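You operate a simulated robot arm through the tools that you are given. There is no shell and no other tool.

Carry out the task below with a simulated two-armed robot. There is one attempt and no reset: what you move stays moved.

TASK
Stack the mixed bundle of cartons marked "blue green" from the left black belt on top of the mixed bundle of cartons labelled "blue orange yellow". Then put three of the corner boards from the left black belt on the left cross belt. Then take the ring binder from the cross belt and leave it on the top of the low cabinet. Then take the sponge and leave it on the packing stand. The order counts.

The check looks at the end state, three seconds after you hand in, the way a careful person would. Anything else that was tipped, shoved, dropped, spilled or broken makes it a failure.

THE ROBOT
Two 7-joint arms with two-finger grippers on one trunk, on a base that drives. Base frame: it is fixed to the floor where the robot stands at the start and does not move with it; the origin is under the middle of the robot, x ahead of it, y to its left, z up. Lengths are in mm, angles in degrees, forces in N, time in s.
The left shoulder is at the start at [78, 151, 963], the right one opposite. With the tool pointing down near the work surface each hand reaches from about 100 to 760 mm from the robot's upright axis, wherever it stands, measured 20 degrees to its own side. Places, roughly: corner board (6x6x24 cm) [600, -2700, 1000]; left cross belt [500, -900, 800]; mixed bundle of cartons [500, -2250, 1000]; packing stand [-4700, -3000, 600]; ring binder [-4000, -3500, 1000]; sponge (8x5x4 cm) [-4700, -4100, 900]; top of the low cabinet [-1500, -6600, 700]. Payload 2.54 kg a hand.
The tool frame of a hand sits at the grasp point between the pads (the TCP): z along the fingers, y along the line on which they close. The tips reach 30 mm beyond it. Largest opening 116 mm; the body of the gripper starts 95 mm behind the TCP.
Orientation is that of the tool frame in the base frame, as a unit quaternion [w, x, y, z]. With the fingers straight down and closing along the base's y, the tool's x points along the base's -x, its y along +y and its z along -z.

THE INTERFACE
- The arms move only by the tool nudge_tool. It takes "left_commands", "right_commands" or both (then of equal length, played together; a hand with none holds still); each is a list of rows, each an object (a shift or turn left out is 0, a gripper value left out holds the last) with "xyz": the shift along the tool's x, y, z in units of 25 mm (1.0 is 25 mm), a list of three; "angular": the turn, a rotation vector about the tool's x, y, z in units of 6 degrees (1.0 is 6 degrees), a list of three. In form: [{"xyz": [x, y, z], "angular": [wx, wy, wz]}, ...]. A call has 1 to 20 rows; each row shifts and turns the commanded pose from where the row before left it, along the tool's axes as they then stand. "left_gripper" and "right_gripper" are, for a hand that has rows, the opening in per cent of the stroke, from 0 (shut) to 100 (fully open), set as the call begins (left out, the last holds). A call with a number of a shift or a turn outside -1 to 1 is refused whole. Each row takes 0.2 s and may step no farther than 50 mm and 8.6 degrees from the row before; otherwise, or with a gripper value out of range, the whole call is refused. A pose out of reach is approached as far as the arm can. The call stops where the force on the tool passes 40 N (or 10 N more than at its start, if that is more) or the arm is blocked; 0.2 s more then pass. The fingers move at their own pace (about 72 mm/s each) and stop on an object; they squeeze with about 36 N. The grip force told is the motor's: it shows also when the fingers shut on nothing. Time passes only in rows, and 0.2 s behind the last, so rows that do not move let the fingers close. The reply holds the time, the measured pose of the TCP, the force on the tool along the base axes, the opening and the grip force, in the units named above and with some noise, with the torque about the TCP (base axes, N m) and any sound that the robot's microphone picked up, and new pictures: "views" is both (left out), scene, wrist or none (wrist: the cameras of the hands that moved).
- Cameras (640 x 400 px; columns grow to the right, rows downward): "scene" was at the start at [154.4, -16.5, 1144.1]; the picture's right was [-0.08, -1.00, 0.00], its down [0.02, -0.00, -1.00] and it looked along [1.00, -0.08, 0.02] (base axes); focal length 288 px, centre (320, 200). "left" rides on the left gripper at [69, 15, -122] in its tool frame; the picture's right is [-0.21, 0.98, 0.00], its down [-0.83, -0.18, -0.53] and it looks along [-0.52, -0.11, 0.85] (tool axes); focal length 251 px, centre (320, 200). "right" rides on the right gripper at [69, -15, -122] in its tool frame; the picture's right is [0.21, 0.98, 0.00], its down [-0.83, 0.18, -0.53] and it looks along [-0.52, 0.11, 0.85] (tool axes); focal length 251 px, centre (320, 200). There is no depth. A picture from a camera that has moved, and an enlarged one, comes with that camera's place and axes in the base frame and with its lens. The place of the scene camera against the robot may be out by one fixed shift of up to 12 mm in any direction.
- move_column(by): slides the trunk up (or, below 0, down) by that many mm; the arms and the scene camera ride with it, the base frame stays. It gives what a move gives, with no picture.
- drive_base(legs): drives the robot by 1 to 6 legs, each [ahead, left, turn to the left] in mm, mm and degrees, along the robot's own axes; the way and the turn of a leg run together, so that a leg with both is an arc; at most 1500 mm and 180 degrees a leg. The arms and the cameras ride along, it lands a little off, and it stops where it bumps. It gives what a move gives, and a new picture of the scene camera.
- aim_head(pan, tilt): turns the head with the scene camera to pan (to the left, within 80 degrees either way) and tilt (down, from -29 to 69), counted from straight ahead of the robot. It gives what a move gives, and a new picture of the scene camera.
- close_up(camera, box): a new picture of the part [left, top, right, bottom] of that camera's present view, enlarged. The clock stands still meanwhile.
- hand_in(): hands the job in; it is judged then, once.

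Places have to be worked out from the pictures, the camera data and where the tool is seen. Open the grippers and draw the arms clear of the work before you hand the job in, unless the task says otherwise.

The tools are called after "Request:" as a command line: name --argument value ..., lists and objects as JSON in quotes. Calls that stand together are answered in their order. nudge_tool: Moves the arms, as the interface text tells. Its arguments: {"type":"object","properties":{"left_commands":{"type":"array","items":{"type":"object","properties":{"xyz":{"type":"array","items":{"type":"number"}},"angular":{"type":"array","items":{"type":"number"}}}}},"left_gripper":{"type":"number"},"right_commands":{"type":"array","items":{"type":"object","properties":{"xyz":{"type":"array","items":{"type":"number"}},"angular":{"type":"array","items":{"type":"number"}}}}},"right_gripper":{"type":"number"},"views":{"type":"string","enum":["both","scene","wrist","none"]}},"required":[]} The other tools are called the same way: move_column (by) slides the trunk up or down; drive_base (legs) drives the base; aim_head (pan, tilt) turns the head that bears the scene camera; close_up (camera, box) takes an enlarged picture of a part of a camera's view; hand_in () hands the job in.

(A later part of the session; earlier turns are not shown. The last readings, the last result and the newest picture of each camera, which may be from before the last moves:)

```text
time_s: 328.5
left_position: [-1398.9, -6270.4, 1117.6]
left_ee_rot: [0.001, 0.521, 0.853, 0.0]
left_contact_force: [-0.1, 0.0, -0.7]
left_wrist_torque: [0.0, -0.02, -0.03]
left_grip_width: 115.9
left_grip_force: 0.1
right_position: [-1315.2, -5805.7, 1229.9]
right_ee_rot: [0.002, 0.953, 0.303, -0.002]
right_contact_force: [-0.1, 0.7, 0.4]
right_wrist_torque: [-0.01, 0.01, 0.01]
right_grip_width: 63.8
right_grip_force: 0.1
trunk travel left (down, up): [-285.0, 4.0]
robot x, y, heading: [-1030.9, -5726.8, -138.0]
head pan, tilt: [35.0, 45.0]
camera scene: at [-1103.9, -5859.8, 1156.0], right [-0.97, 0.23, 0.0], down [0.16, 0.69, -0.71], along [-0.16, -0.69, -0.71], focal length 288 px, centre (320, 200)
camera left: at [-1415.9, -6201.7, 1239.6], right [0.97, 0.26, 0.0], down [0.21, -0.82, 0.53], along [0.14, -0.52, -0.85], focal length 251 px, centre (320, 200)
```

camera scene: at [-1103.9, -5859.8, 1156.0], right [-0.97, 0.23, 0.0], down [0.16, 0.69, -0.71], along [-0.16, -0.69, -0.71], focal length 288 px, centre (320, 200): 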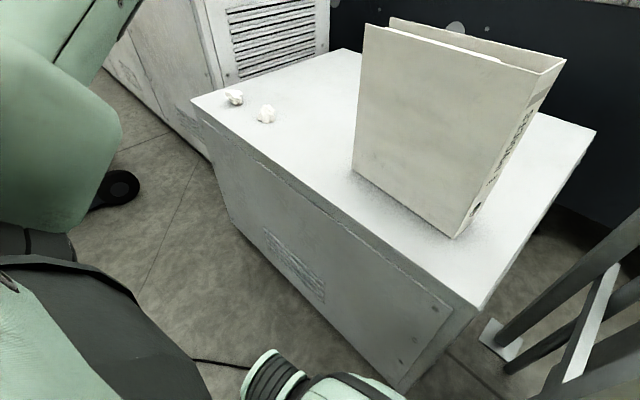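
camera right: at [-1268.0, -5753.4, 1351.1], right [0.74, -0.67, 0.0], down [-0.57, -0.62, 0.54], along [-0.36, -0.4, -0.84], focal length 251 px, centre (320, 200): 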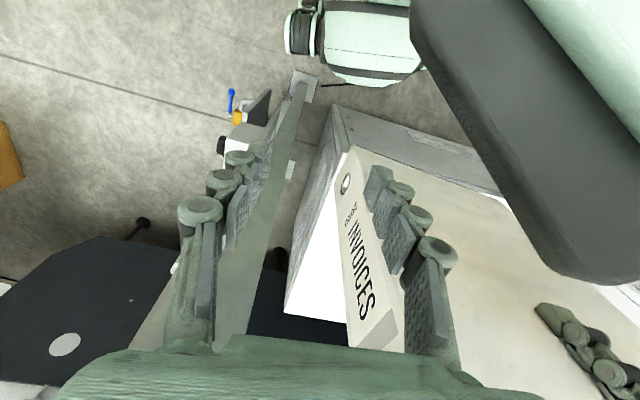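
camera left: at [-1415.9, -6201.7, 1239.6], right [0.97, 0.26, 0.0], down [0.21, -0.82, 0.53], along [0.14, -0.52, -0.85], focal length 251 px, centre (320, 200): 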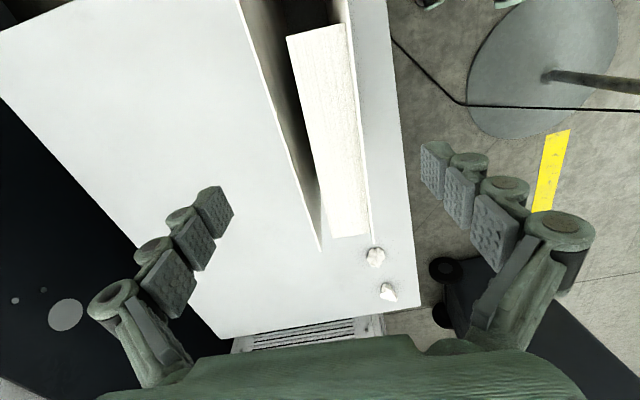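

The binder stands well inside the cabinet top. Retracting the left hand toward me and reversing out of this spot.

Request:
nudge_tool --left_commands '[{"xyz": [0.3, 0.9, -0.5]}, {"xyz": [0.3, 0.9, -0.5]}, {"xyz": [0.7, 0.9, -0.5]}, {"xyz": [0.7, 0.9, -0.5]}, {"xyz": [0.8, 0.9, -0.5]}, {"xyz": [0.8, 0.9, -0.5]}, {"xyz": [0.8, 0.9, -0.5]}, {"xyz": [0.8, 0.9, -0.5]}, {"xyz": [0.8, 0.8, -0.5]}]' --left_gripper 100 --views "none"

Request:
drive_base --legs '[[-60, 0, 0], [0, 0, 14.4]]'

Request:
drive_base --legs '[[-215, -343, 0], [-215, -343, 0]]'

```text
time_s: 330.5
left_position: [-1289.9, -6044.2, 1230.5]
left_ee_rot: [0.001, 0.521, 0.854, 0.001]
left_contact_force: [-0.6, -0.1, 0.8]
left_wrist_torque: [0.0, 0.01, 0.02]
left_grip_width: 116.0
left_grip_force: 0.1
right_position: [-1314.3, -5805.9, 1229.5]
right_ee_rot: [0.002, 0.953, 0.304, -0.003]
right_contact_force: [0.7, -0.2, -0.2]
right_wrist_torque: [-0.03, -0.02, 0.01]
right_grip_width: 63.7
right_grip_force: 0.1
trunk travel left (down, up): [-285.0, 4.0]
robot x, y, heading: [-1029.2, -5725.4, -137.9]
head pan, tilt: [35.0, 45.0]
```

```text
time_s: 332.4
left_position: [-1159.7, -6057.9, 1229.7]
left_ee_rot: [0.002, 0.411, 0.912, 0.0]
left_contact_force: [1.2, -0.3, 0.6]
left_wrist_torque: [0.03, 0.01, -0.02]
left_grip_width: 116.0
left_grip_force: 0.1
right_position: [-1242.3, -5833.7, 1229.5]
right_ee_rot: [0.003, 0.908, 0.418, -0.003]
right_contact_force: [-0.8, 0.5, -0.2]
right_wrist_torque: [-0.02, 0.0, 0.0]
right_grip_width: 63.8
right_grip_force: 0.1
trunk travel left (down, up): [-285.0, 4.0]
robot x, y, heading: [-989.0, -5684.6, -123.9]
head pan, tilt: [35.0, 45.0]
camera scene: at [-1026.4, -5832.8, 1156.0], right [-1.0, -0.02, 0.0], down [-0.01, 0.71, -0.71], along [0.01, -0.71, -0.71], focal length 288 px, centre (320, 200)
```

scene: 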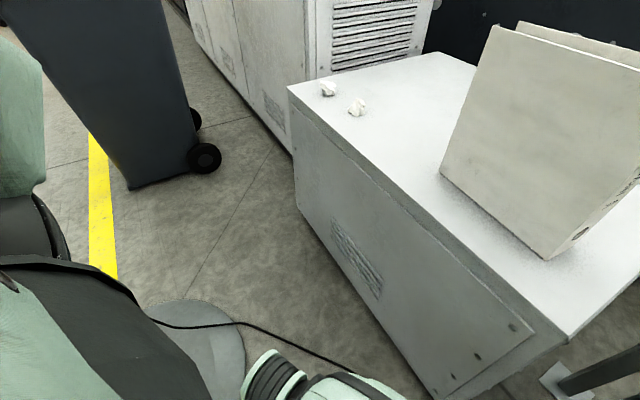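

```text
time_s: 339.5
left_position: [-1471.1, -5324.8, 1230.0]
left_ee_rot: [0.001, 0.415, 0.91, 0.0]
left_contact_force: [-0.3, -0.5, -0.1]
left_wrist_torque: [-0.05, 0.01, 0.02]
left_grip_width: 116.1
left_grip_force: 0.0
right_position: [-1552.4, -5099.8, 1229.8]
right_ee_rot: [0.003, 0.91, 0.414, -0.003]
right_contact_force: [-0.5, -0.1, 0.2]
right_wrist_torque: [0.0, -0.03, 0.02]
right_grip_width: 64.0
right_grip_force: 0.1
trunk travel left (down, up): [-285.0, 4.0]
robot x, y, heading: [-1297.5, -4953.3, -124.6]
head pan, tilt: [35.0, 45.0]
camera scene: at [-1335.4, -5100.8, 1156.1], right [-1.0, -0.01, 0.0], down [-0.01, 0.71, -0.71], along [0.01, -0.71, -0.71], focal length 288 px, centre (320, 200)
```

scene: 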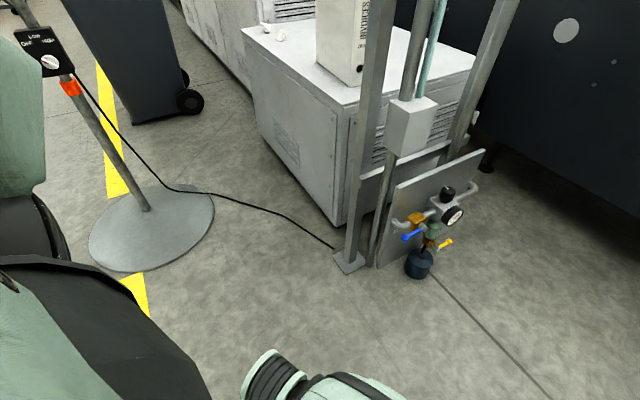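

Clear of the stand and fan. I'll rotate the left tool back to its normal orientation, then drive back along the aisle toward the second cross belt to look for the sponge.

Request:
nudge_tool --left_commands '[{"angular": [0, 0, 0.96]}, {"angular": [0, 0, 0.96]}, {"angular": [0, 0, 0.96]}, {"angular": [0, 0, 0.96]}, {"angular": [0, 0, 0.96]}, {"angular": [0, 0, 0.96]}, {"angular": [0, 0, 0.96]}, {"angular": [0, 0, 0.96]}, {"angular": [0, 0, 0.96]}, {"angular": [0, 0, 0.96]}, {"angular": [0, 0, 0.96]}, {"angular": [0, 0, 0.96]}, {"angular": [0, 0, 0.96]}, {"xyz": [0, 0.9, 0]}, {"xyz": [0, 0.9, 0]}, {"xyz": [0, 0.9, 0]}, {"xyz": [0, 0.9, 0]}]' --left_gripper 60 --views "none"

Request:
drive_base --legs '[[0, 0, -115.4], [1400, -300, 0], [1400, 0, 0]]'

Request:
aim_head --pan 60 --tilt 10

```text
time_s: 343.1
left_position: [-1396.3, -5378.6, 1229.6]
left_ee_rot: [0.0, 0.883, 0.469, 0.002]
left_contact_force: [-0.3, -1.0, 0.0]
left_wrist_torque: [0.0, -0.02, 0.0]
left_grip_width: 69.7
left_grip_force: 0.0
right_position: [-1550.9, -5099.1, 1230.3]
right_ee_rot: [0.002, 0.91, 0.414, -0.003]
right_contact_force: [1.0, 0.3, 0.4]
right_wrist_torque: [-0.01, -0.02, 0.01]
right_grip_width: 63.9
right_grip_force: 0.0
trunk travel left (down, up): [-285.0, 4.0]
robot x, y, heading: [-1294.4, -4957.1, -124.7]
head pan, tilt: [35.0, 45.0]
```

```text
time_s: 362.0
left_position: [-2815.9, -2057.7, 1230.3]
left_ee_rot: [0.001, 0.868, -0.496, 0.0]
left_contact_force: [-0.2, 0.0, 0.3]
left_wrist_torque: [0.01, -0.04, 0.0]
left_grip_width: 69.7
left_grip_force: 0.1
right_position: [-2499.7, -2037.5, 1230.5]
right_ee_rot: [0.0, 0.836, -0.549, -0.004]
right_contact_force: [-0.5, 0.3, 0.4]
right_wrist_torque: [0.0, 0.02, 0.0]
right_grip_width: 63.8
right_grip_force: 0.1
trunk travel left (down, up): [-285.0, 4.0]
robot x, y, heading: [-2477.4, -2331.5, 120.0]
head pan, tilt: [35.0, 45.0]
camera scene: at [-2588.7, -2247.2, 1156.0], right [0.42, 0.91, 0.0], down [0.64, -0.3, -0.71], along [-0.64, 0.3, -0.71], focal length 288 px, centre (320, 200)
```

scene: 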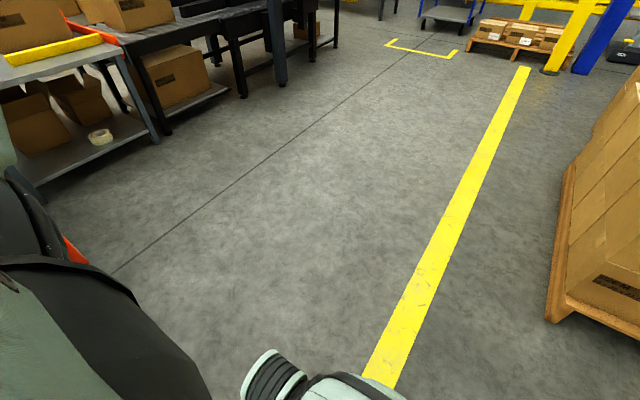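

```text
time_s: 363.0
left_position: [-2815.7, -2056.8, 1229.7]
left_ee_rot: [0.001, 0.868, -0.496, 0.001]
left_contact_force: [-0.3, 0.9, -0.7]
left_wrist_torque: [0.0, 0.02, 0.02]
left_grip_width: 69.7
left_grip_force: 0.0
right_position: [-2499.0, -2036.3, 1230.8]
right_ee_rot: [0.0, 0.836, -0.549, -0.004]
right_contact_force: [-0.1, 0.1, -0.4]
right_wrist_torque: [-0.05, 0.01, 0.0]
right_grip_width: 63.8
right_grip_force: 0.1
trunk travel left (down, up): [-285.0, 4.0]
robot x, y, heading: [-2477.9, -2328.0, 120.3]
head pan, tilt: [60.0, 10.0]
camera scene: at [-2607.9, -2281.7, 1210.9], right [0.0, 1.0, 0.0], down [0.17, 0.0, -0.98], along [-0.98, 0.0, -0.17], focal length 288 px, centre (320, 200)
```

scene: 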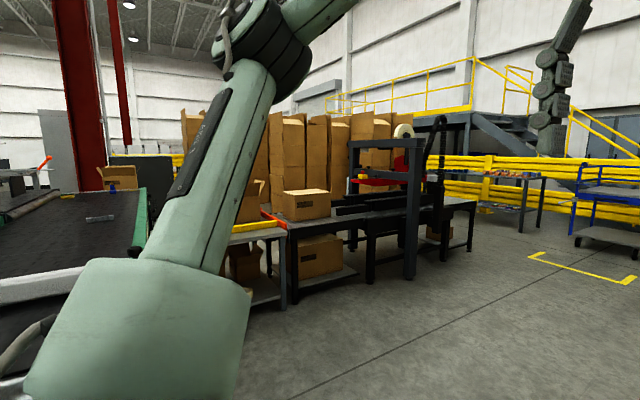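

The packing stand should be the gray bench right of this cross belt (front edge v≈5350, top z≈610). The sponge appears near (-4790,-4145) at the far end of the belt. I'll drive closer on the belt's right side to look at access.

Request:
drive_base --legs '[[350, 0, 0], [0, 0, 90]]'

Request:
aim_head --pan 0 --tilt 15

```text
time_s: 369.3
left_position: [-2921.2, -2369.0, 1229.7]
left_ee_rot: [0.0, 0.962, 0.274, 0.001]
left_contact_force: [-1.3, -0.1, -0.7]
left_wrist_torque: [0.0, -0.01, 0.03]
left_grip_width: 69.4
left_grip_force: 0.1
right_position: [-2948.1, -2053.0, 1229.5]
right_ee_rot: [0.002, 0.977, 0.215, -0.004]
right_contact_force: [-0.3, -0.7, 0.3]
right_wrist_torque: [-0.01, -0.02, -0.01]
right_grip_width: 64.0
right_grip_force: 0.0
trunk travel left (down, up): [-285.0, 4.0]
robot x, y, heading: [-2657.6, -2025.3, -148.5]
head pan, tilt: [60.0, 10.0]
camera scene: at [-2713.8, -2162.8, 1211.0], right [-1.0, -0.02, 0.0], down [0.0, 0.17, -0.98], along [0.02, -0.98, -0.17], focal length 288 px, centre (320, 200)
```

scene: 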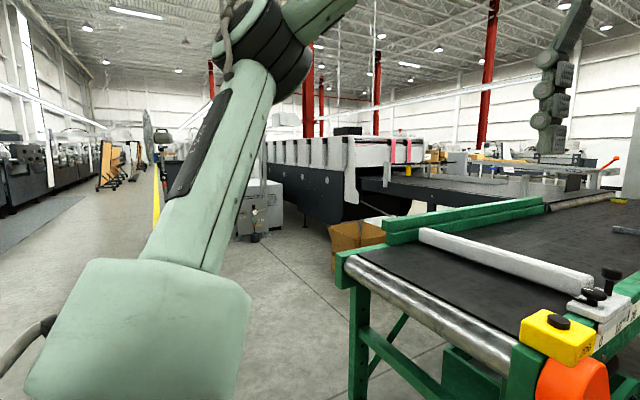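

```text
time_s: 370.6
left_position: [-2921.6, -2368.8, 1229.5]
left_ee_rot: [0.0, 0.962, 0.273, 0.0]
left_contact_force: [-0.1, -0.9, -0.6]
left_wrist_torque: [0.0, 0.02, 0.0]
left_grip_width: 69.6
left_grip_force: 0.0
right_position: [-2949.7, -2051.2, 1229.5]
right_ee_rot: [0.003, 0.977, 0.215, -0.003]
right_contact_force: [-6.0, 9.3, -1.0]
right_wrist_torque: [-1.16, -0.68, 0.88]
right_grip_width: 63.8
right_grip_force: 0.0
trunk travel left (down, up): [-285.0, 4.0]
robot x, y, heading: [-2653.8, -2027.5, -148.6]
head pan, tilt: [0.0, 15.0]
camera scene: at [-2794.7, -2120.2, 1202.9], right [-0.54, 0.84, 0.0], down [0.22, 0.14, -0.97], along [-0.81, -0.52, -0.26], focal length 288 px, centre (320, 200)
```

scene: 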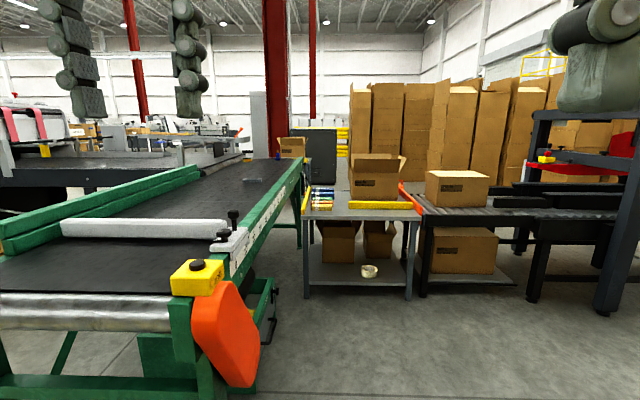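

The right hand registers contact — the head probably brushed the tucked right gripper while turning. I'll move the right hand forward out of the head's way, then zoom in.

Request:
nudge_tool --right_commands '[{"xyz": [-0.8, 0, 0]}, {"xyz": [-0.9, 0, 0]}, {"xyz": [-0.9, 0, 0]}, {"xyz": [-0.9, 0, 0]}, {"xyz": [-0.9, 0, 0]}, {"xyz": [-0.9, 0, 0]}, {"xyz": [-0.9, 0, 0]}, {"xyz": [0, 0, 0]}]' --right_gripper 55 --views "none"

Request:
close_up --camera "scene" --box '[200, 110, 440, 260]'

Request:
close_up --camera "scene" --box '[220, 120, 350, 200]'

```text
time_s: 372.4
left_position: [-2920.4, -2369.1, 1229.0]
left_ee_rot: [0.0, 0.962, 0.274, 0.001]
left_contact_force: [0.9, -0.5, 0.4]
left_wrist_torque: [-0.03, 0.01, 0.04]
left_grip_width: 69.5
left_grip_force: 0.1
right_position: [-3090.3, -2115.4, 1232.8]
right_ee_rot: [0.002, 0.977, 0.214, -0.003]
right_contact_force: [-0.1, 0.0, -0.2]
right_wrist_torque: [-0.02, -0.01, 0.06]
right_grip_width: 63.7
right_grip_force: 0.0
trunk travel left (down, up): [-285.0, 4.0]
robot x, y, heading: [-2658.1, -2026.0, -148.5]
head pan, tilt: [0.0, 15.0]
```

```text
2.67 times, centred on (320, 185) of scene
camera zoom: at [-2795.7, -2118.3, 1202.9], right [-0.52, 0.85, 0.0], down [0.22, 0.13, -0.97], along [-0.82, -0.5, -0.26], focal length 768 px, centre (320, 240)
```

zoom: 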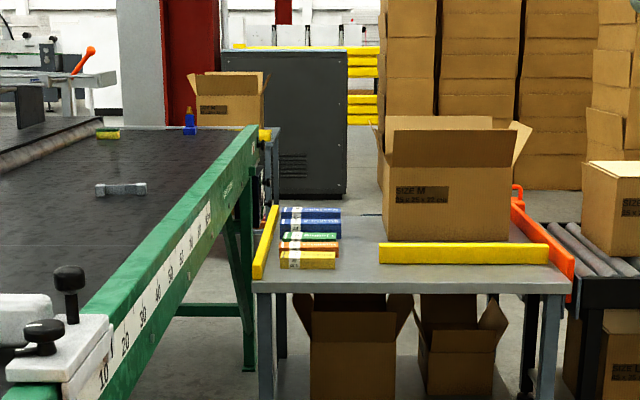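

```text
4.92 times, centred on (285, 160) of scene
camera zoom: at [-2795.7, -2118.3, 1202.9], right [-0.52, 0.85, 0.0], down [0.22, 0.13, -0.97], along [-0.82, -0.5, -0.26], focal length 1419 px, centre (492, 397)
```

zoom: 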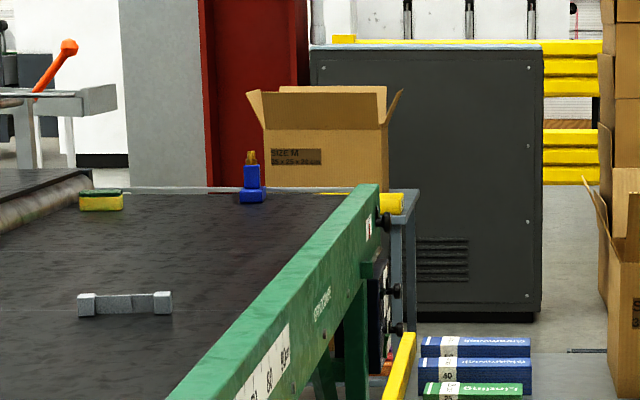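

Now I clearly see the sponge (yellow/green) at the far-left of the belt, and there's open floor behind the belt's far end and the bench. I need a route around the row of tables; looking right.

Request:
aim_head --pan -30 --tilt 12

Request:
aim_head --pan -62 --tilt 12

```text
time_s: 373.3
left_position: [-2920.6, -2368.8, 1230.2]
left_ee_rot: [0.001, 0.962, 0.274, 0.001]
left_contact_force: [-0.2, -1.3, 0.2]
left_wrist_torque: [-0.03, 0.0, -0.02]
left_grip_width: 69.6
left_grip_force: 0.0
right_position: [-3091.1, -2116.0, 1232.4]
right_ee_rot: [0.003, 0.977, 0.214, -0.004]
right_contact_force: [-0.9, 0.5, 0.1]
right_wrist_torque: [0.01, 0.06, -0.01]
right_grip_width: 63.6
right_grip_force: 0.0
trunk travel left (down, up): [-285.0, 4.0]
robot x, y, heading: [-2655.3, -2026.0, -149.0]
head pan, tilt: [-30.0, 12.0]
camera scene: at [-2809.3, -2072.1, 1207.7], right [-0.03, 1.0, 0.0], down [0.21, 0.01, -0.98], along [-0.98, -0.02, -0.21], focal length 288 px, centre (320, 200)
```

scene: 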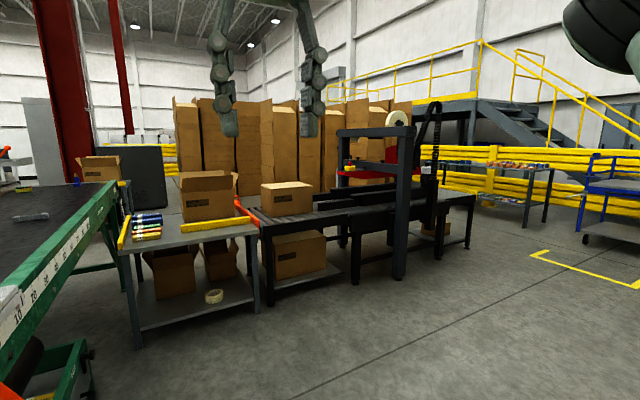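

```text
time_s: 374.3
left_position: [-2921.8, -2369.7, 1229.4]
left_ee_rot: [0.001, 0.962, 0.274, 0.001]
left_contact_force: [0.1, 0.6, -0.2]
left_wrist_torque: [0.01, -0.03, 0.0]
left_grip_width: 69.8
left_grip_force: 0.0
right_position: [-3091.0, -2116.6, 1232.0]
right_ee_rot: [0.003, 0.977, 0.214, -0.003]
right_contact_force: [0.3, 0.5, 0.1]
right_wrist_torque: [0.02, -0.02, 0.04]
right_grip_width: 63.7
right_grip_force: 0.0
trunk travel left (down, up): [-285.0, 4.0]
robot x, y, heading: [-2655.5, -2025.7, -148.5]
head pan, tilt: [-62.0, 12.0]
camera scene: at [-2796.4, -2022.4, 1207.7], right [0.51, 0.86, 0.0], down [0.18, -0.11, -0.98], along [-0.84, 0.5, -0.21], focal length 288 px, centre (320, 200)
```

scene: 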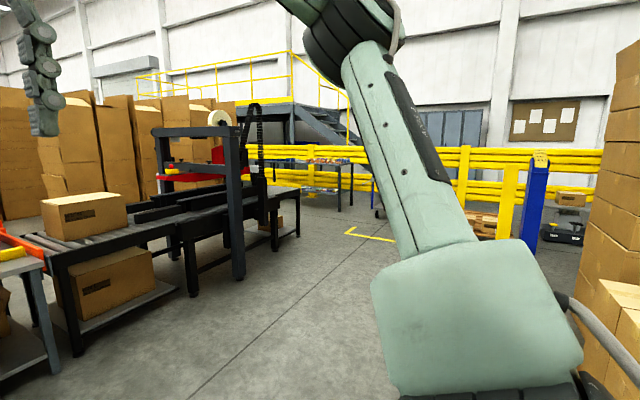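

A row of tables extends right about 2.9 m; behind it is open floor. I'll drive around its far right end: first along the lane in front of the tables.

Request:
drive_base --legs '[[0, 0, -91.5], [1250, 700, 0], [1400, 150, 0]]'

Request:
aim_head --pan 20 --tilt 18

```text
time_s: 392.1
left_position: [-4881.1, 262.1, 1229.3]
left_ee_rot: [0.002, 0.847, -0.532, 0.0]
left_contact_force: [0.8, -0.5, 0.0]
left_wrist_torque: [-0.05, 0.03, -0.01]
left_grip_width: 69.5
left_grip_force: 0.1
right_position: [-4611.9, 403.3, 1234.0]
right_ee_rot: [-0.001, 0.812, -0.584, -0.004]
right_contact_force: [-0.4, 0.5, 0.7]
right_wrist_torque: [-0.02, 0.0, -0.01]
right_grip_width: 64.2
right_grip_force: 0.1
trunk travel left (down, up): [-285.0, 4.0]
robot x, y, heading: [-4568.0, -40.2, 115.4]
head pan, tilt: [-62.0, 12.0]
camera scene: at [-4543.4, 87.5, 1207.7], right [0.8, -0.6, 0.0], down [-0.12, -0.17, -0.98], along [0.58, 0.78, -0.21], focal length 288 px, centre (320, 200)
```

scene: 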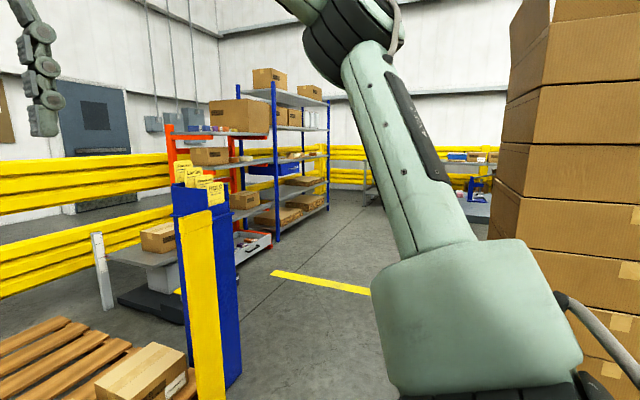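

```text
time_s: 393.6
left_position: [-4881.5, 260.6, 1229.5]
left_ee_rot: [0.001, 0.847, -0.532, 0.0]
left_contact_force: [0.4, 0.1, -0.8]
left_wrist_torque: [-0.03, 0.01, 0.04]
left_grip_width: 69.8
left_grip_force: 0.1
right_position: [-4612.1, 402.9, 1232.8]
right_ee_rot: [-0.001, 0.813, -0.583, -0.004]
right_contact_force: [0.0, -0.8, 0.0]
right_wrist_torque: [-0.02, 0.01, 0.0]
right_grip_width: 63.8
right_grip_force: 0.0
trunk travel left (down, up): [-285.0, 4.0]
robot x, y, heading: [-4567.0, -40.8, 115.4]
head pan, tilt: [20.0, 18.0]
camera scene: at [-4665.3, 78.2, 1198.0], right [0.7, 0.71, 0.0], down [0.22, -0.22, -0.95], along [-0.68, 0.67, -0.31], focal length 288 px, centre (320, 200)
```

scene: 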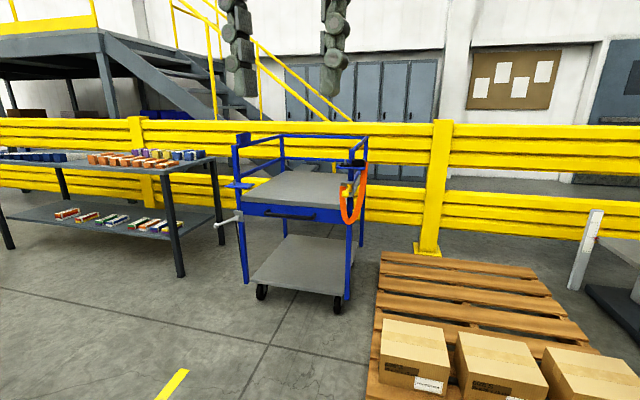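

There's a blue cart, a table with coloured packages, and a pallet ahead. Let me look left to find the gap at the end of the table row.

Request:
aim_head --pan 65 --tilt 18

```text
time_s: 394.7
left_position: [-4880.9, 262.3, 1229.4]
left_ee_rot: [0.001, 0.847, -0.532, 0.0]
left_contact_force: [-1.0, 0.1, 0.5]
left_wrist_torque: [0.0, 0.03, -0.02]
left_grip_width: 70.1
left_grip_force: 0.0
right_position: [-4611.5, 403.0, 1232.8]
right_ee_rot: [0.0, 0.812, -0.583, -0.004]
right_contact_force: [0.5, -0.8, 0.3]
right_wrist_torque: [-0.02, 0.0, 0.0]
right_grip_width: 63.9
right_grip_force: 0.0
trunk travel left (down, up): [-285.0, 4.0]
robot x, y, heading: [-4566.3, -38.7, 115.1]
head pan, tilt: [65.0, 18.0]
camera scene: at [-4692.3, 12.1, 1198.0], right [0.0, 1.0, 0.0], down [0.31, 0.0, -0.95], along [-0.95, 0.0, -0.31], focal length 288 px, centre (320, 200)
```

scene: 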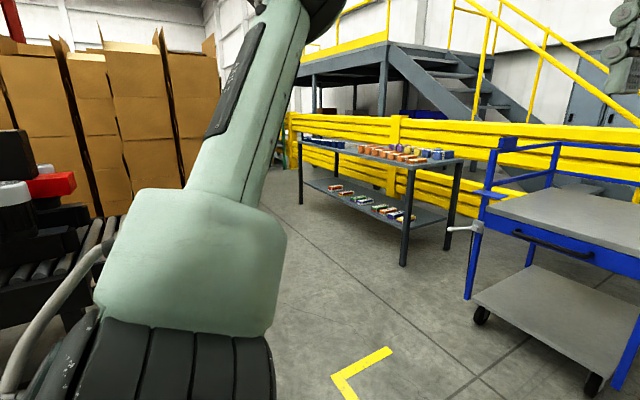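

The gap between the row's end (u≈-2550) and the package table (u≈-3890) is about 1.3 m wide. I'll move to its entrance and turn to face through it.

Request:
drive_base --legs '[[816, 960, 0], [0, 0, 94.9]]'

Request:
aim_head --pan 0 --tilt 18

Request:
aim_head --pan 45 --tilt 18

```text
time_s: 408.6
left_position: [-6089.4, -55.4, 1230.6]
left_ee_rot: [0.001, 0.968, 0.25, 0.001]
left_contact_force: [0.6, -0.3, 0.3]
left_wrist_torque: [-0.01, 0.01, -0.01]
left_grip_width: 69.4
left_grip_force: 0.0
right_position: [-6245.8, 205.5, 1233.6]
right_ee_rot: [0.003, 0.982, 0.191, -0.003]
right_contact_force: [0.4, 0.3, 0.7]
right_wrist_torque: [0.02, -0.01, -0.01]
right_grip_width: 63.8
right_grip_force: 0.1
trunk travel left (down, up): [-285.0, 4.0]
robot x, y, heading: [-5811.2, 275.1, -151.4]
head pan, tilt: [65.0, 18.0]
camera scene: at [-5863.3, 140.1, 1198.0], right [-1.0, -0.06, 0.0], down [-0.02, 0.31, -0.95], along [0.06, -0.95, -0.31], focal length 288 px, centre (320, 200)
```

scene: 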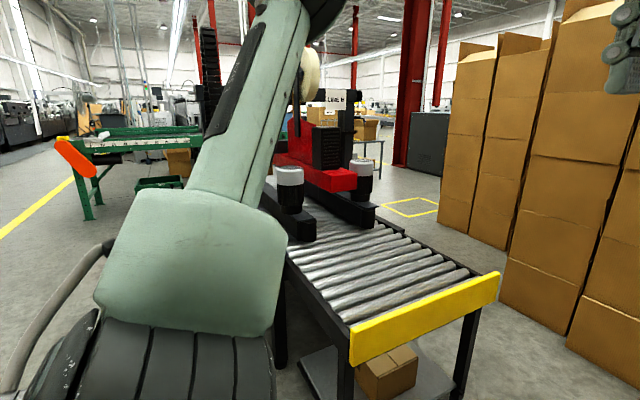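

```text
time_s: 409.9
left_position: [-6088.1, -55.4, 1229.9]
left_ee_rot: [0.0, 0.968, 0.25, 0.001]
left_contact_force: [-1.4, -0.3, 0.8]
left_wrist_torque: [-0.01, 0.01, -0.02]
left_grip_width: 69.7
left_grip_force: 0.0
right_position: [-6246.7, 204.4, 1233.2]
right_ee_rot: [0.003, 0.982, 0.191, -0.003]
right_contact_force: [-0.4, -0.3, -0.4]
right_wrist_torque: [0.01, 0.01, -0.03]
right_grip_width: 63.7
right_grip_force: 0.1
trunk travel left (down, up): [-285.0, 4.0]
robot x, y, heading: [-5807.1, 275.9, -151.2]
head pan, tilt: [0.0, 18.0]
camera scene: at [-5951.1, 188.5, 1198.0], right [-0.48, 0.88, 0.0], down [0.27, 0.15, -0.95], along [-0.83, -0.46, -0.31], focal length 288 px, centre (320, 200)
```

scene: 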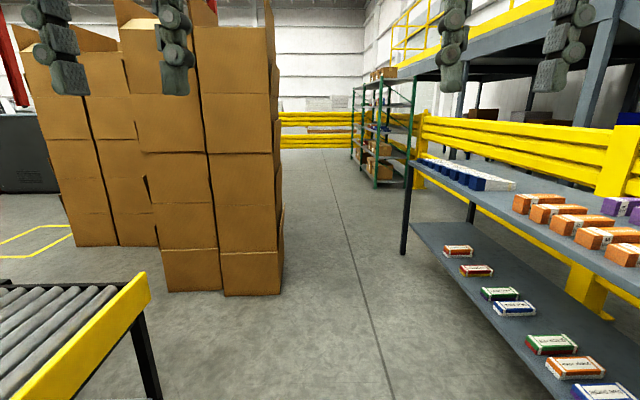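

```text
time_s: 411.0
left_position: [-6088.8, -54.5, 1229.3]
left_ee_rot: [0.001, 0.968, 0.25, 0.001]
left_contact_force: [0.1, 0.3, 0.7]
left_wrist_torque: [0.02, -0.01, 0.02]
left_grip_width: 69.6
left_grip_force: 0.1
right_position: [-6246.9, 205.6, 1233.9]
right_ee_rot: [0.002, 0.982, 0.191, -0.003]
right_contact_force: [-0.6, -0.4, -0.2]
right_wrist_torque: [-0.01, 0.0, 0.0]
right_grip_width: 63.9
right_grip_force: 0.1
trunk travel left (down, up): [-285.0, 4.0]
robot x, y, heading: [-5806.8, 276.9, -151.7]
head pan, tilt: [45.0, 18.0]
camera scene: at [-5895.6, 143.7, 1198.0], right [-0.96, 0.28, 0.0], down [0.09, 0.3, -0.95], along [-0.27, -0.91, -0.31], focal length 288 px, centre (320, 200)
```

scene: 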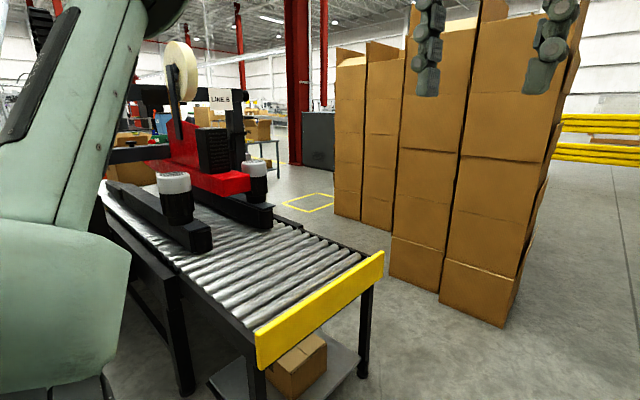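

There's a passage behind the row: between its back edge (v≈5900) and the carton stacks (v≈6700), about 0.8 m wide for a short stretch. I'll face along it (+u), strafe into line at v≈6240, and creep through in short legs.

Request:
drive_base --legs '[[0, 0, 91.5], [-60, -650, 0]]'

Request:
aim_head --pan 0 --tilt 25

```text
time_s: 421.8
left_position: [-6050.7, -275.0, 1229.5]
left_ee_rot: [-0.001, 0.488, 0.873, 0.001]
left_contact_force: [0.1, 0.4, 0.0]
left_wrist_torque: [-0.01, 0.0, 0.0]
left_grip_width: 69.7
left_grip_force: 0.2
right_position: [-6303.6, -443.8, 1233.0]
right_ee_rot: [0.003, 0.54, 0.841, 0.0]
right_contact_force: [-0.2, -0.1, -0.5]
right_wrist_torque: [0.0, -0.01, -0.02]
right_grip_width: 63.9
right_grip_force: 0.0
trunk travel left (down, up): [-285.0, 4.0]
robot x, y, heading: [-6396.3, -6.9, -58.6]
head pan, tilt: [45.0, 18.0]
camera scene: at [-6270.6, -98.4, 1198.0], right [-0.24, -0.97, 0.0], down [-0.3, 0.07, -0.95], along [0.92, -0.23, -0.31], focal length 288 px, centre (320, 200)
```

scene: 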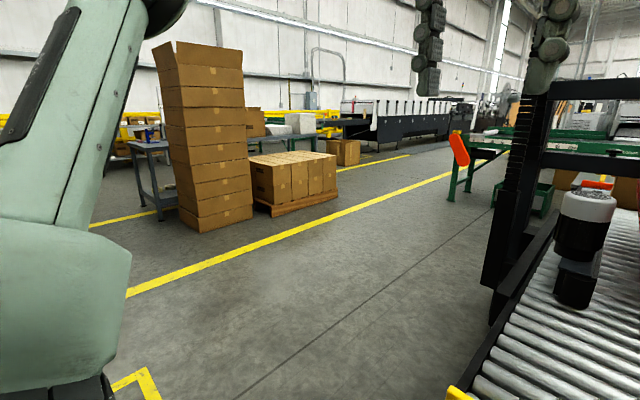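

```text
time_s: 422.9
left_position: [-6050.2, -274.9, 1229.2]
left_ee_rot: [0.0, 0.487, 0.874, 0.001]
left_contact_force: [-0.6, 0.1, -0.5]
left_wrist_torque: [-0.01, 0.01, -0.01]
left_grip_width: 69.4
left_grip_force: 0.0
right_position: [-6302.9, -444.2, 1233.3]
right_ee_rot: [0.003, 0.541, 0.841, 0.0]
right_contact_force: [0.2, 0.4, 0.2]
right_wrist_torque: [0.01, 0.01, -0.02]
right_grip_width: 64.0
right_grip_force: 0.2
trunk travel left (down, up): [-285.0, 4.0]
robot x, y, heading: [-6394.3, -11.2, -59.0]
head pan, tilt: [0.0, 25.0]
camera scene: at [-6313.3, -155.0, 1186.6], right [-0.85, -0.52, 0.0], down [-0.22, 0.36, -0.91], along [0.47, -0.77, -0.42], focal length 288 px, centre (320, 200)
```

scene: 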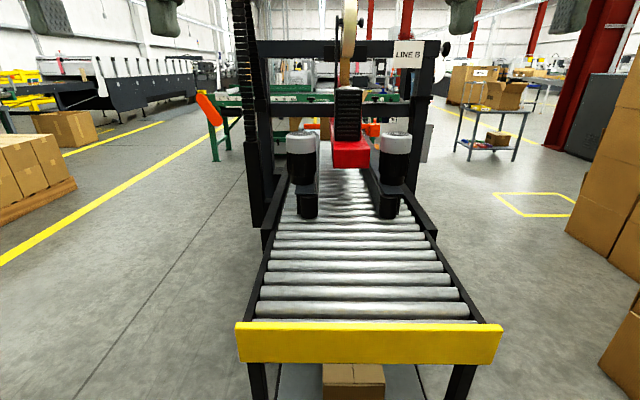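

Good view down the row. I'll strafe right to v≈6260 and then creep forward.

Request:
drive_base --legs '[[0, 0, -1], [0, -400, 0]]'

Request:
drive_base --legs '[[0, -315, 0]]'

```text
time_s: 427.7
left_position: [-6407.9, -485.9, 1229.2]
left_ee_rot: [0.0, 0.498, 0.867, 0.001]
left_contact_force: [-0.2, -0.4, 0.0]
left_wrist_torque: [0.02, 0.01, -0.02]
left_grip_width: 69.5
left_grip_force: 0.0
right_position: [-6664.1, -649.9, 1233.2]
right_ee_rot: [0.004, 0.551, 0.835, 0.0]
right_contact_force: [-0.3, -1.4, -0.7]
right_wrist_torque: [-0.01, -0.02, -0.01]
right_grip_width: 63.8
right_grip_force: 0.0
trunk travel left (down, up): [-285.0, 4.0]
robot x, y, heading: [-6743.3, -211.2, -60.0]
head pan, tilt: [0.0, 25.0]
camera scene: at [-6666.9, -360.0, 1186.6], right [-0.87, -0.5, 0.0], down [-0.21, 0.37, -0.91], along [0.45, -0.79, -0.42], focal length 288 px, centre (320, 200)
```

scene: 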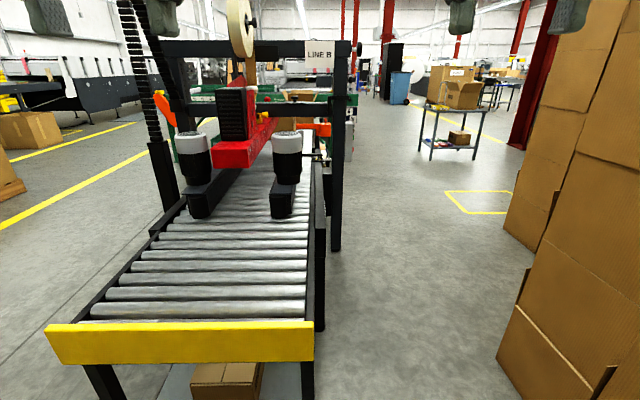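

```text
time_s: 431.2
left_position: [-6671.8, -638.0, 1229.4]
left_ee_rot: [-0.001, 0.492, 0.871, 0.001]
left_contact_force: [-0.7, -0.4, -0.5]
left_wrist_torque: [0.0, 0.0, -0.02]
left_grip_width: 69.5
left_grip_force: 0.1
right_position: [-6926.5, -803.7, 1233.1]
right_ee_rot: [0.004, 0.544, 0.839, 0.0]
right_contact_force: [0.1, -0.7, 0.2]
right_wrist_torque: [0.01, 0.01, -0.01]
right_grip_width: 63.9
right_grip_force: 0.1
trunk travel left (down, up): [-285.0, 4.0]
robot x, y, heading: [-7011.8, -369.5, -59.3]
head pan, tilt: [0.0, 25.0]
camera scene: at [-6933.0, -515.5, 1186.6], right [-0.86, -0.51, 0.0], down [-0.22, 0.36, -0.91], along [0.46, -0.78, -0.42], focal length 288 px, centre (320, 200)
```

scene: 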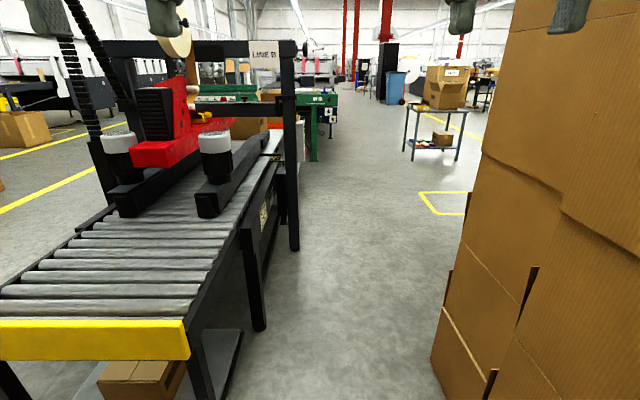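

I'm in line at v≈6257 with the passage ahead. Creeping forward in short legs.

Request:
drive_base --legs '[[0, 0, -0.7], [450, 0, 0]]'

```text
time_s: 434.3
left_position: [-6447.8, -1027.4, 1229.8]
left_ee_rot: [0.0, 0.494, 0.869, 0.001]
left_contact_force: [0.3, 0.4, -0.5]
left_wrist_torque: [0.01, -0.02, 0.01]
left_grip_width: 69.3
left_grip_force: 0.1
right_position: [-6702.7, -1190.9, 1233.3]
right_ee_rot: [0.004, 0.547, 0.837, 0.0]
right_contact_force: [0.5, 0.0, -0.3]
right_wrist_torque: [0.04, 0.01, 0.01]
right_grip_width: 63.7
right_grip_force: 0.0
trunk travel left (down, up): [-285.0, 4.0]
robot x, y, heading: [-6784.5, -752.6, -59.5]
head pan, tilt: [0.0, 25.0]
camera scene: at [-6708.6, -902.5, 1186.6], right [-0.86, -0.51, 0.0], down [-0.21, 0.36, -0.91], along [0.46, -0.78, -0.42], focal length 288 px, centre (320, 200)
```

scene: 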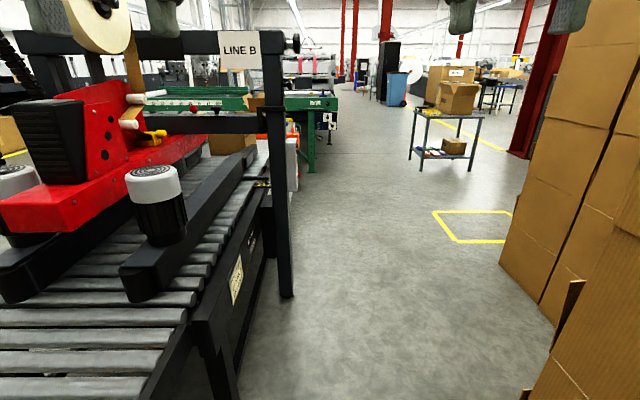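

Tracking well (v≈6251). Another short leg forward.

Request:
drive_base --legs '[[420, 0, 0]]'

Request:
aim_head --pan -25 --tilt 25

```text
time_s: 436.9
left_position: [-6234.7, -1389.1, 1229.0]
left_ee_rot: [0.0, 0.494, 0.869, 0.001]
left_contact_force: [0.2, -1.1, -0.3]
left_wrist_torque: [0.05, -0.01, 0.01]
left_grip_width: 69.6
left_grip_force: 0.0
right_position: [-6489.5, -1552.5, 1233.2]
right_ee_rot: [0.004, 0.546, 0.838, 0.0]
right_contact_force: [-1.0, 0.5, 0.4]
right_wrist_torque: [0.01, 0.03, 0.03]
right_grip_width: 63.8
right_grip_force: 0.1
trunk travel left (down, up): [-285.0, 4.0]
robot x, y, heading: [-6574.6, -1116.8, -59.6]
head pan, tilt: [0.0, 25.0]
camera scene: at [-6495.7, -1264.3, 1186.5], right [-0.86, -0.51, 0.0], down [-0.21, 0.36, -0.91], along [0.46, -0.78, -0.42], focal length 288 px, centre (320, 200)
```

scene: 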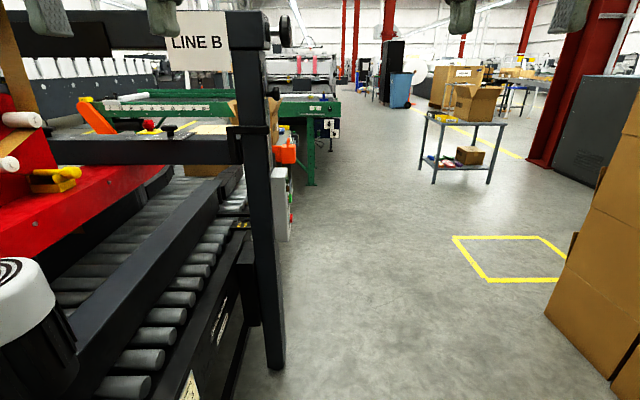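

```text
time_s: 437.8
left_position: [-6233.7, -1386.6, 1229.2]
left_ee_rot: [-0.001, 0.493, 0.87, 0.002]
left_contact_force: [-0.4, 0.1, 0.5]
left_wrist_torque: [0.01, 0.02, 0.0]
left_grip_width: 69.5
left_grip_force: 0.0
right_position: [-6490.4, -1553.3, 1233.5]
right_ee_rot: [0.004, 0.547, 0.837, -0.001]
right_contact_force: [0.0, 0.1, 0.5]
right_wrist_torque: [0.0, -0.03, 0.0]
right_grip_width: 64.0
right_grip_force: 0.0
trunk travel left (down, up): [-285.0, 4.0]
robot x, y, heading: [-6576.2, -1117.9, -59.6]
head pan, tilt: [-25.0, 25.0]
camera scene: at [-6533.7, -1276.3, 1186.6], right [-1.0, -0.1, 0.0], down [-0.04, 0.42, -0.91], along [0.09, -0.9, -0.42], focal length 288 px, centre (320, 200)
```

scene: 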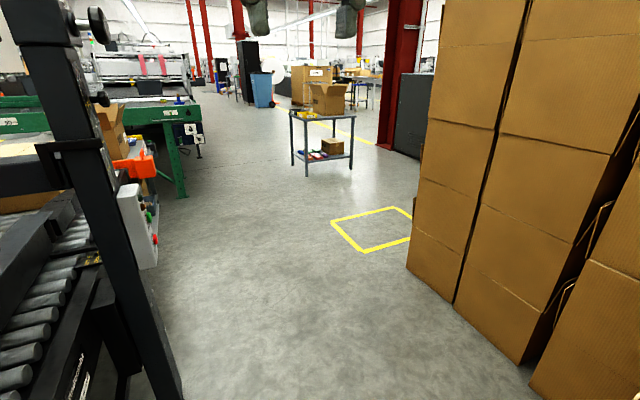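

The narrow stretch is nearly passed; the gantry post ahead-left is at (u≈-1340, v≈6100). I'll go forward while easing right, then straight at v≈6640.

Request:
drive_base --legs '[[400, -180, 0]]'

Request:
drive_base --legs '[[200, -220, -0.5]]'

```text
time_s: 440.5
left_position: [-6179.4, -1837.8, 1228.1]
left_ee_rot: [0.0, 0.494, 0.869, 0.001]
left_contact_force: [-0.1, -0.4, 0.7]
left_wrist_torque: [0.0, 0.02, 0.0]
left_grip_width: 69.5
left_grip_force: 0.1
right_position: [-6435.1, -2002.9, 1232.2]
right_ee_rot: [0.004, 0.546, 0.837, 0.001]
right_contact_force: [-0.4, -0.6, 0.3]
right_wrist_torque: [0.03, 0.01, -0.02]
right_grip_width: 63.9
right_grip_force: 0.0
trunk travel left (down, up): [-285.0, 4.0]
robot x, y, heading: [-6519.4, -1566.5, -59.5]
head pan, tilt: [-25.0, 25.0]
camera scene: at [-6479.1, -1726.6, 1186.5], right [-1.0, -0.09, 0.0], down [-0.04, 0.42, -0.91], along [0.09, -0.9, -0.42], focal length 288 px, centre (320, 200)
```

scene: 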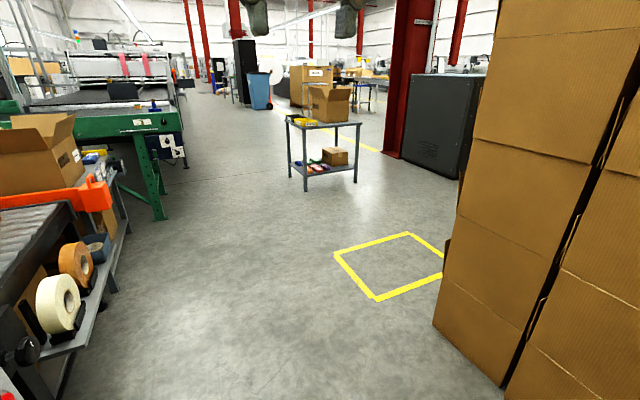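

```text
time_s: 443.2
left_position: [-6264.3, -2126.6, 1228.4]
left_ee_rot: [-0.001, 0.497, 0.868, 0.001]
left_contact_force: [0.4, 0.7, -0.7]
left_wrist_torque: [-0.01, -0.02, -0.02]
left_grip_width: 69.8
left_grip_force: 0.1
right_position: [-6523.5, -2289.1, 1233.1]
right_ee_rot: [0.005, 0.549, 0.836, -0.001]
right_contact_force: [-0.9, -1.3, -0.3]
right_wrist_torque: [0.04, 0.0, 0.0]
right_grip_width: 63.7
right_grip_force: 0.1
trunk travel left (down, up): [-285.0, 4.0]
robot x, y, heading: [-6602.4, -1851.0, -60.3]
head pan, tilt: [-25.0, 25.0]
camera scene: at [-6563.3, -2011.4, 1186.6], right [-1.0, -0.09, 0.0], down [-0.04, 0.42, -0.91], along [0.08, -0.9, -0.42], focal length 288 px, centre (320, 200)
```

scene: 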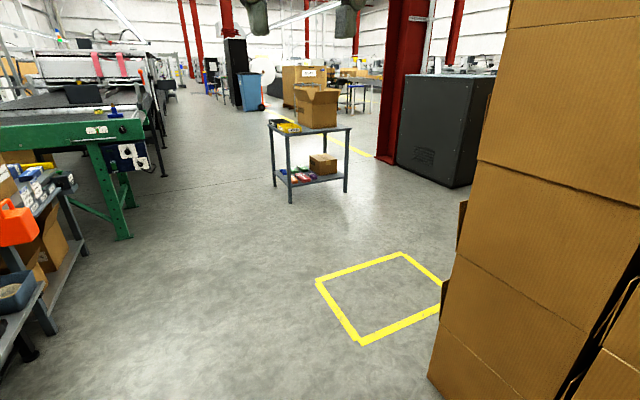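

Through the narrow part; now the floor opens up. Driving forward along the back side toward the far end of the cross belt.

Request:
drive_base --legs '[[1300, -40, 0]]'

Request:
aim_head --pan 35 --tilt 20

```text
time_s: 449.9
left_position: [-5628.3, -3310.5, 1230.4]
left_ee_rot: [0.0, 0.498, 0.867, 0.001]
left_contact_force: [-0.8, -0.8, 0.5]
left_wrist_torque: [0.01, -0.04, 0.0]
left_grip_width: 69.3
left_grip_force: 0.0
right_position: [-5884.5, -3473.0, 1233.8]
right_ee_rot: [0.004, 0.55, 0.835, 0.0]
right_contact_force: [-0.2, 0.1, -0.4]
right_wrist_torque: [0.01, 0.01, 0.01]
right_grip_width: 63.9
right_grip_force: 0.2
trunk travel left (down, up): [-285.0, 4.0]
robot x, y, heading: [-5964.5, -3034.2, -60.0]
head pan, tilt: [-25.0, 25.0]
camera scene: at [-5925.8, -3197.2, 1186.6], right [-1.0, -0.09, 0.0], down [-0.04, 0.42, -0.91], along [0.08, -0.9, -0.42], focal length 288 px, centre (320, 200)
```

scene: 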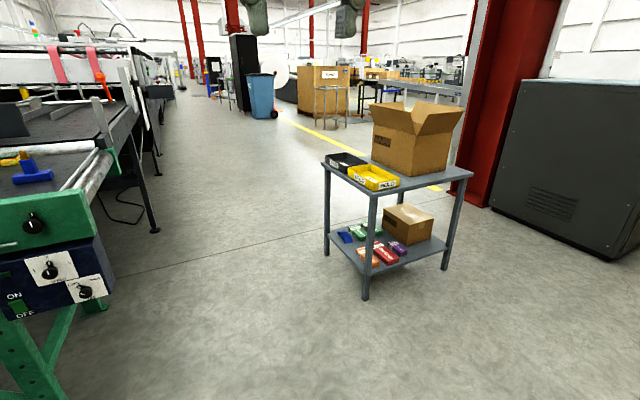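

```text
time_s: 451.2
left_position: [-5627.6, -3310.4, 1230.3]
left_ee_rot: [0.0, 0.498, 0.867, 0.001]
left_contact_force: [-0.5, -0.2, -0.8]
left_wrist_torque: [-0.02, -0.01, 0.0]
left_grip_width: 69.4
left_grip_force: 0.1
right_position: [-5885.6, -3473.7, 1231.9]
right_ee_rot: [0.005, 0.55, 0.835, -0.001]
right_contact_force: [0.6, -0.6, -0.4]
right_wrist_torque: [-0.01, 0.02, 0.0]
right_grip_width: 63.8
right_grip_force: 0.1
trunk travel left (down, up): [-285.0, 4.0]
robot x, y, heading: [-5966.0, -3037.5, -60.2]
head pan, tilt: [35.0, 20.0]
camera scene: at [-5849.5, -3144.8, 1194.7], right [-0.42, -0.91, 0.0], down [-0.31, 0.15, -0.94], along [0.85, -0.4, -0.34], focal length 288 px, centre (320, 200)
```

scene: 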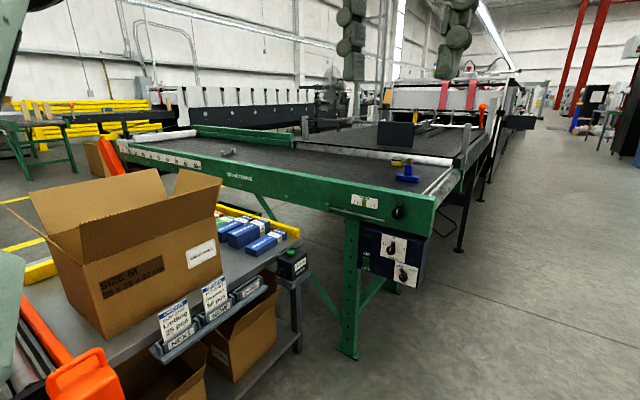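

Now I have a good view of the packing stand (with carton, boxes, label holders) and the sponge on the belt behind. Zooming in on both.

Request:
close_up --camera "scene" --box '[340, 120, 500, 220]'

Request:
close_up --camera "scene" --box '[0, 150, 340, 400]'

```text
4.00 times, centred on (420, 170) of scene
camera zoom: at [-5849.5, -3144.8, 1194.7], right [-0.42, -0.91, 0.0], down [-0.31, 0.15, -0.94], along [0.85, -0.4, -0.34], focal length 1153 px, centre (-80, 320)
```

zoom: 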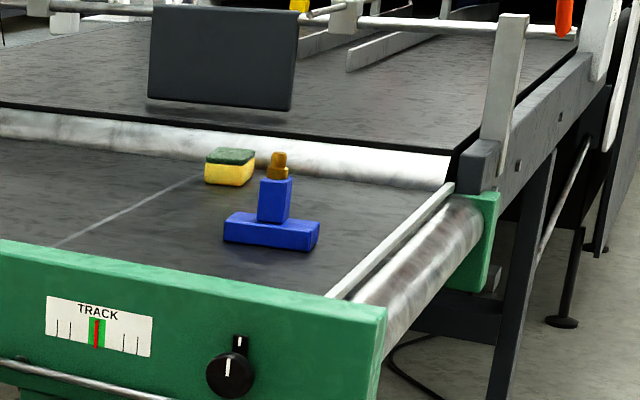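

```text
1.60 times, centred on (170, 275) of scene
camera zoom: at [-5849.5, -3144.8, 1194.7], right [-0.42, -0.91, 0.0], down [-0.31, 0.15, -0.94], along [0.85, -0.4, -0.34], focal length 461 px, centre (560, 80)
```

zoom: 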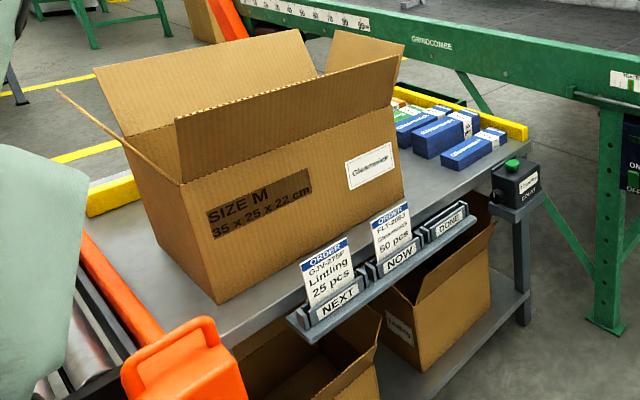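

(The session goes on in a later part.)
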